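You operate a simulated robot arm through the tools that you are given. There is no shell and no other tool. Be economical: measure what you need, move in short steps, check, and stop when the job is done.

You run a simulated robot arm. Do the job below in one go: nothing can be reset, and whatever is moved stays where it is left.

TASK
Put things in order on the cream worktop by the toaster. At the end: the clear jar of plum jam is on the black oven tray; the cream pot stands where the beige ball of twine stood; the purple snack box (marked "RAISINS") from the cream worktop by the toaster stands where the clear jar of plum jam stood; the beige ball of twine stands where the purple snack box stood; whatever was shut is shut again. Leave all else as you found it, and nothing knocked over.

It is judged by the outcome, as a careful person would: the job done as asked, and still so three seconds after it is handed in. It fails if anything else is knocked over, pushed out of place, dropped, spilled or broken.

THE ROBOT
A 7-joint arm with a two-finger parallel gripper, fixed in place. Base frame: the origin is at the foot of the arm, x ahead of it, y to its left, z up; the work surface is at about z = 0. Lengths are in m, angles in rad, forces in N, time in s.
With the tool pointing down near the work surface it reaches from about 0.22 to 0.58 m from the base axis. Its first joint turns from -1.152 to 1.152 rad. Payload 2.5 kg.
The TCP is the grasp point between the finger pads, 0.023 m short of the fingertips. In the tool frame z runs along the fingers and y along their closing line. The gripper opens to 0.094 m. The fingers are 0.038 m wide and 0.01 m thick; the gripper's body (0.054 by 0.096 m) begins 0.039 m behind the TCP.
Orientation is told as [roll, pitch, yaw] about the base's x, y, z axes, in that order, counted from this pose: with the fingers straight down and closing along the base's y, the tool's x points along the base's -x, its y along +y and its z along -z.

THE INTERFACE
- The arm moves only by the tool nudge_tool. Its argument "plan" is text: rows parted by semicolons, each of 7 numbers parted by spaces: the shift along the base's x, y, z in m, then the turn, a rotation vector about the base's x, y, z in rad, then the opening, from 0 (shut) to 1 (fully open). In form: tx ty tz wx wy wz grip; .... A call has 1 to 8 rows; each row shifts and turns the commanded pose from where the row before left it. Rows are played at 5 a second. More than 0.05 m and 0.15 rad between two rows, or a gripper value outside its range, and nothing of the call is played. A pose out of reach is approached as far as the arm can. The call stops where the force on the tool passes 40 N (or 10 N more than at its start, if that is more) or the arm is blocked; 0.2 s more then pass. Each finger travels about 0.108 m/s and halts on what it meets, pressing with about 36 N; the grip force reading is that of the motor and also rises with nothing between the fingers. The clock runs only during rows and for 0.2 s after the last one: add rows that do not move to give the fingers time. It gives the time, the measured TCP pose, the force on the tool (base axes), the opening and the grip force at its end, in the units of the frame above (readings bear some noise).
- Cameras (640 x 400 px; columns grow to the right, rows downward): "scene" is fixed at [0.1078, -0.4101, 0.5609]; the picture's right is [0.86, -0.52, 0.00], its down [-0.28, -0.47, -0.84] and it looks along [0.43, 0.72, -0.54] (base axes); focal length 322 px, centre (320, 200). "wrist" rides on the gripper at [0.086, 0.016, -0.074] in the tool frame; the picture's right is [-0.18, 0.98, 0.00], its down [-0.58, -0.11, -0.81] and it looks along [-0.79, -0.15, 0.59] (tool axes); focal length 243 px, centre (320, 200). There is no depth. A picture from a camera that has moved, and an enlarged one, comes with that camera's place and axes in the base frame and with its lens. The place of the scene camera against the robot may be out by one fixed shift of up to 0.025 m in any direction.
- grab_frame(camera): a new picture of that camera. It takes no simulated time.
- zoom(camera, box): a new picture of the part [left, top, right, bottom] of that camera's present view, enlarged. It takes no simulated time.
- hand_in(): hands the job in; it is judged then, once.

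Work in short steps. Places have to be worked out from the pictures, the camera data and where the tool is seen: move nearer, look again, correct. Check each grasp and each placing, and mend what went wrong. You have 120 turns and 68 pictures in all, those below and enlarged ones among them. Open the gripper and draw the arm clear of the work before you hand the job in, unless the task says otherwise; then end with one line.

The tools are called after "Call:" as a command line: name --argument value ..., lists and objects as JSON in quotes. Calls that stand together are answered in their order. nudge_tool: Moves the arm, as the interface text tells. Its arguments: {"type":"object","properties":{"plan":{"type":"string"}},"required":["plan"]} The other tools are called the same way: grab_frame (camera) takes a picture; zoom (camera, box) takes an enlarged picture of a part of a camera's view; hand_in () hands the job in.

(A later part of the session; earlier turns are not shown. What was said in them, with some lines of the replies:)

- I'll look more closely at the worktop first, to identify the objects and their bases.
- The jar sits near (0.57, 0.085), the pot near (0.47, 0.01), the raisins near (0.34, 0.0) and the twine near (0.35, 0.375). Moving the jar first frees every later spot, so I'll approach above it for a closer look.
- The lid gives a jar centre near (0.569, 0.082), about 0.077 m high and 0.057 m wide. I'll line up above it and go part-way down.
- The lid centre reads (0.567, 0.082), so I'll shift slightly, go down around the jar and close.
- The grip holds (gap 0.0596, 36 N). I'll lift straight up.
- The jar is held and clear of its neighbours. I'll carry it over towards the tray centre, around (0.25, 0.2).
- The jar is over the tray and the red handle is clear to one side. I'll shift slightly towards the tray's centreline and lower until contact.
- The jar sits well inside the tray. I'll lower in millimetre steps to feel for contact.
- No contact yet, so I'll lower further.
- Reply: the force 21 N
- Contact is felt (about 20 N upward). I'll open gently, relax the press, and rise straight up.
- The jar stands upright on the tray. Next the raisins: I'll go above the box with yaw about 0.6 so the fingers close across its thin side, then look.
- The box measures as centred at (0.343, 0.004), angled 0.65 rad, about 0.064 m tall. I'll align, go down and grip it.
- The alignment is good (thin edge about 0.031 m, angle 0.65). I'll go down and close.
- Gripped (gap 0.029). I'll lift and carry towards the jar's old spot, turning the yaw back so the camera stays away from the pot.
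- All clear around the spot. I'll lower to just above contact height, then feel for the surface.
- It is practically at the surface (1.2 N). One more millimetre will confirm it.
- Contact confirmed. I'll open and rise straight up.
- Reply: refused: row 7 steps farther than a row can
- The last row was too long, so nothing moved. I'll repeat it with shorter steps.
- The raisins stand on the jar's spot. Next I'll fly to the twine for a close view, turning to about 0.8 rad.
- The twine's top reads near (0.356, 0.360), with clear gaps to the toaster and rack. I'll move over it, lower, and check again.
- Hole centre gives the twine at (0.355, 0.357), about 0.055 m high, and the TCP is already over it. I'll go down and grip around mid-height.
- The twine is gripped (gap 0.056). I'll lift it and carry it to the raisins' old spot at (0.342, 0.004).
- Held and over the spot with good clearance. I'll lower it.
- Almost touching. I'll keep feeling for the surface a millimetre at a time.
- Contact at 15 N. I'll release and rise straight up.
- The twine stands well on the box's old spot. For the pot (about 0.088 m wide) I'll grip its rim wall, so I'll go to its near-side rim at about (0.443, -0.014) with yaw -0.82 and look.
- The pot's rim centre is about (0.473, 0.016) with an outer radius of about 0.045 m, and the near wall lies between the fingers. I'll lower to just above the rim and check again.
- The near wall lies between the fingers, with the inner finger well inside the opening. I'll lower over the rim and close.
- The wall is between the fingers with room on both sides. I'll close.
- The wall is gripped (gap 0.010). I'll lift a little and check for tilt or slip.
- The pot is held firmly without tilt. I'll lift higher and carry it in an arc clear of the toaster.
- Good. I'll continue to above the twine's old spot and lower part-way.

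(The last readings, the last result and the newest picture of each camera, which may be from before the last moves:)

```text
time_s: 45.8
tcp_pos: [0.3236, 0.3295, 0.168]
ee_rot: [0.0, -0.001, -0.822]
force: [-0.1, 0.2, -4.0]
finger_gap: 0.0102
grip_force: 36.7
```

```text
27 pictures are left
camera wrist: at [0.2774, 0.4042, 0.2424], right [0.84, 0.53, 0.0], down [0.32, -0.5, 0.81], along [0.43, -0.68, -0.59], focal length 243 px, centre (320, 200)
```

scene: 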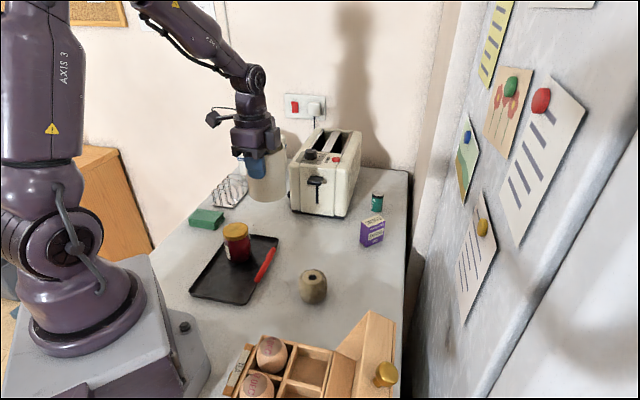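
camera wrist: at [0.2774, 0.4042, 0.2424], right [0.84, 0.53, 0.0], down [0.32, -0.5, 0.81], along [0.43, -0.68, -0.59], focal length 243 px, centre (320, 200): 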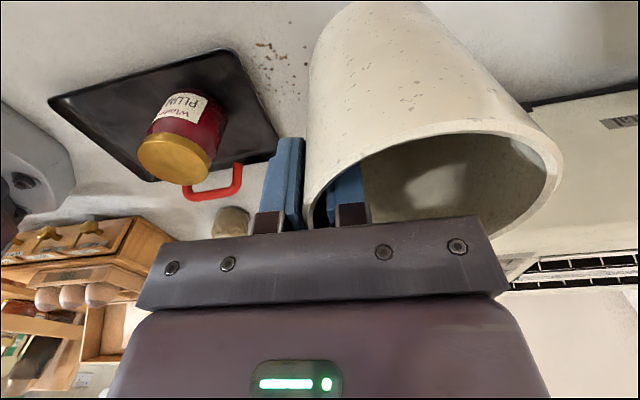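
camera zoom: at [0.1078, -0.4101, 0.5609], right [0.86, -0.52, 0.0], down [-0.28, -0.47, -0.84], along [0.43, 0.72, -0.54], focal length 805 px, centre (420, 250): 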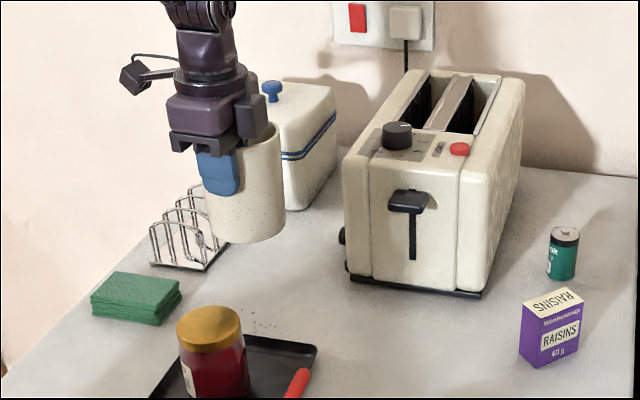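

The pot centre should be at about (0.354, 0.358), right on the twine's old spot. I'll lower nearly to contact and check clearance.

Call:
nudge_tool --plan "0 0 -0.035 0 0 0 0;0 0 -0.03 0 0 0 0;0 0 -0.005 0 0 0 0;0 0 0 0 0 0 0"

Call:
zoom --camera "scene" --box '[180, 120, 340, 260]'

```text
time_s: 46.8
tcp_pos: [0.3234, 0.33, 0.0984]
ee_rot: [0.0, 0.0, -0.823]
force: [-0.1, -0.3, -3.2]
finger_gap: 0.01
grip_force: 36.2
```

```text
2.86 times, centred on (260, 190) of scene
camera zoom: at [0.1078, -0.4101, 0.5609], right [0.86, -0.52, 0.0], down [-0.28, -0.47, -0.84], along [0.43, 0.72, -0.54], focal length 920 px, centre (491, 229)
```

zoom: 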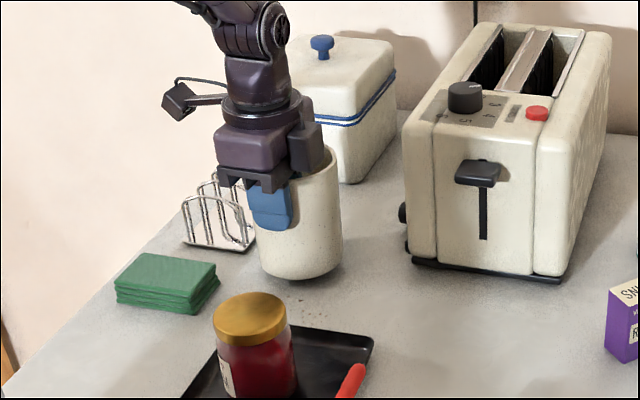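

Clear on all sides. Now I'll feel for the surface.

Call:
nudge_tool --plan "0 0 -0.003 0 0 0 0;0 0 -0.002 0 0 0 0;0 0 0 0 0 0 0"

Call:
nudge_tool --plan "0 0 -0.0015 0 0 0 0;0 0 0 0 0 0 0"

Call:
nudge_tool --plan "0 0 -0.001 0 0 0 0;0 0 0 0 0 0 0"

```text
time_s: 47.6
tcp_pos: [0.323, 0.3306, 0.0934]
ee_rot: [0.0, 0.001, -0.822]
force: [-0.3, 1.2, -4.0]
finger_gap: 0.0102
grip_force: 35.7
```

```text
time_s: 48.2
tcp_pos: [0.3229, 0.3316, 0.0932]
ee_rot: [0.0, 0.0, -0.822]
force: [0.7, 0.9, -3.9]
finger_gap: 0.01
grip_force: 35.9
```

```text
time_s: 48.8
tcp_pos: [0.3229, 0.3314, 0.0921]
ee_rot: [0.001, 0.0, -0.821]
force: [0.5, 0.3, -3.9]
finger_gap: 0.0099
grip_force: 36.0
```

Call:
nudge_tool --plan "0 0 -0.001 0 0 0 0;0 0 0 0 0 0 0"

Call:
nudge_tool --plan "0 0 -0.001 0 0 0 0;0 0 0 0 0 0 0"

```text
time_s: 49.4
tcp_pos: [0.323, 0.3314, 0.0911]
ee_rot: [0.0, 0.0, -0.82]
force: [-0.3, -0.3, -4.2]
finger_gap: 0.01
grip_force: 35.4
```

```text
time_s: 50.0
tcp_pos: [0.3242, 0.3306, 0.0915]
ee_rot: [0.002, 0.0, -0.822]
force: [-2.5, -2.1, 3.6]
finger_gap: 0.0103
grip_force: 36.0
```

The force rose by about 8 N, so the base has touched down. I'll open and rise straight up out of the rim.

Call:
nudge_tool --plan "0 0 -0.0005 0 0 0 0;0 0 0 0 0 0 0.3;0 0 0 0 0 0 0.45;0 0 0 0 0 0 0.45;0 0 0 0 0 0 0.45"

Call:
grab_frame --camera "wrist"

```text
time_s: 51.2
tcp_pos: [0.3245, 0.3292, 0.0891]
ee_rot: [-0.001, 0.0, -0.822]
force: [0.4, -0.1, -0.8]
finger_gap: 0.0424
grip_force: 0.0
```

```text
25 pictures are left
camera wrist: at [0.2766, 0.4049, 0.164], right [0.84, 0.53, 0.0], down [0.32, -0.5, 0.81], along [0.43, -0.68, -0.59], focal length 243 px, centre (320, 200)
```

wrist: 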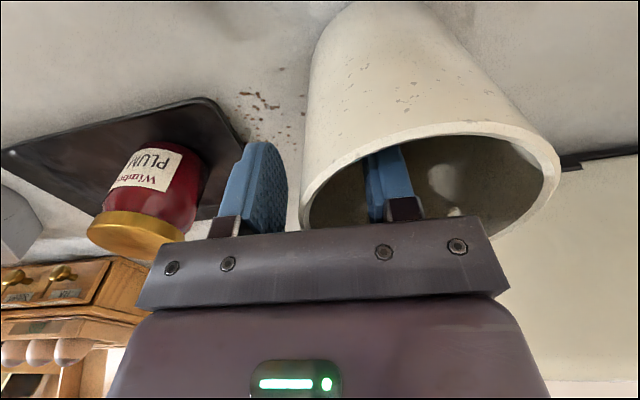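

Both fingers are free of the wall. I'll rise and draw clear.

Call:
nudge_tool --plan "0 0 0.03 0 0 0 0.45;0 0 0.045 0 0 0 0.45;0 0 0.045 0 0 0 0.45;0 0 0.045 0 0 0 0.45;-0.01 -0.04 0.02 0 0 0 1;0 -0.045 0.01 0 0 0 1;0 -0.045 0.01 0 0 0 1;0 0 0 0 0 0 1"

Call:
grab_frame --camera "scene"

Call:
zoom --camera "scene" --box '[180, 120, 420, 270]'

```text
time_s: 53.0
tcp_pos: [0.3112, 0.2004, 0.2924]
ee_rot: [0.0, -0.001, -0.819]
force: [-0.1, 0.0, 0.9]
finger_gap: 0.0939
grip_force: 0.1
```

```text
24 pictures are left
```

scene: 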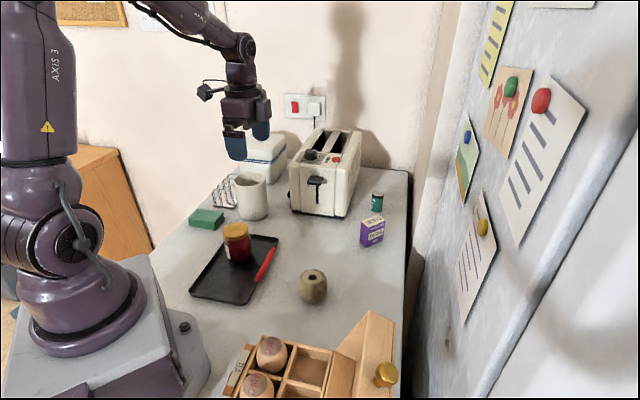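

```text
2.67 times, centred on (300, 195) of scene
camera zoom: at [0.1078, -0.4102, 0.5609], right [0.86, -0.52, 0.0], down [-0.28, -0.47, -0.84], along [0.43, 0.72, -0.54], focal length 858 px, centre (373, 213)
```

zoom: 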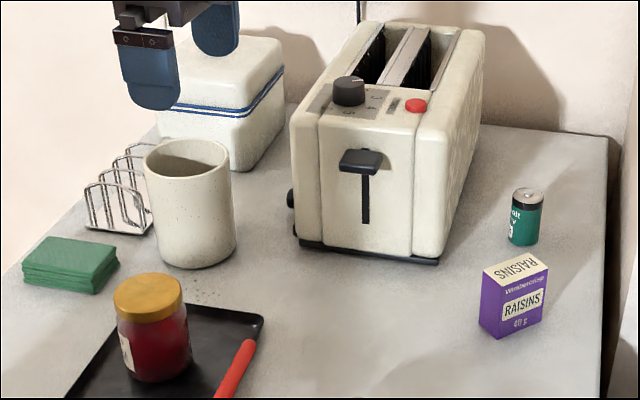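

Everything stands upright in its new place: jar on the tray, pot on the twine's spot, raisins on the jar's spot and twine on the raisins' spot. The neighbours are undisturbed, nothing needed opening, the gripper is open and the arm is clear, so I'll hand in.

Call:
hand_in

```text
The job is handed in.
```

The job is done and handed in: the plum jam is on the oven tray, the cream pot is where the twine stood, the raisins are where the jam stood, the twine is where the raisins stood, and nothing else was moved.
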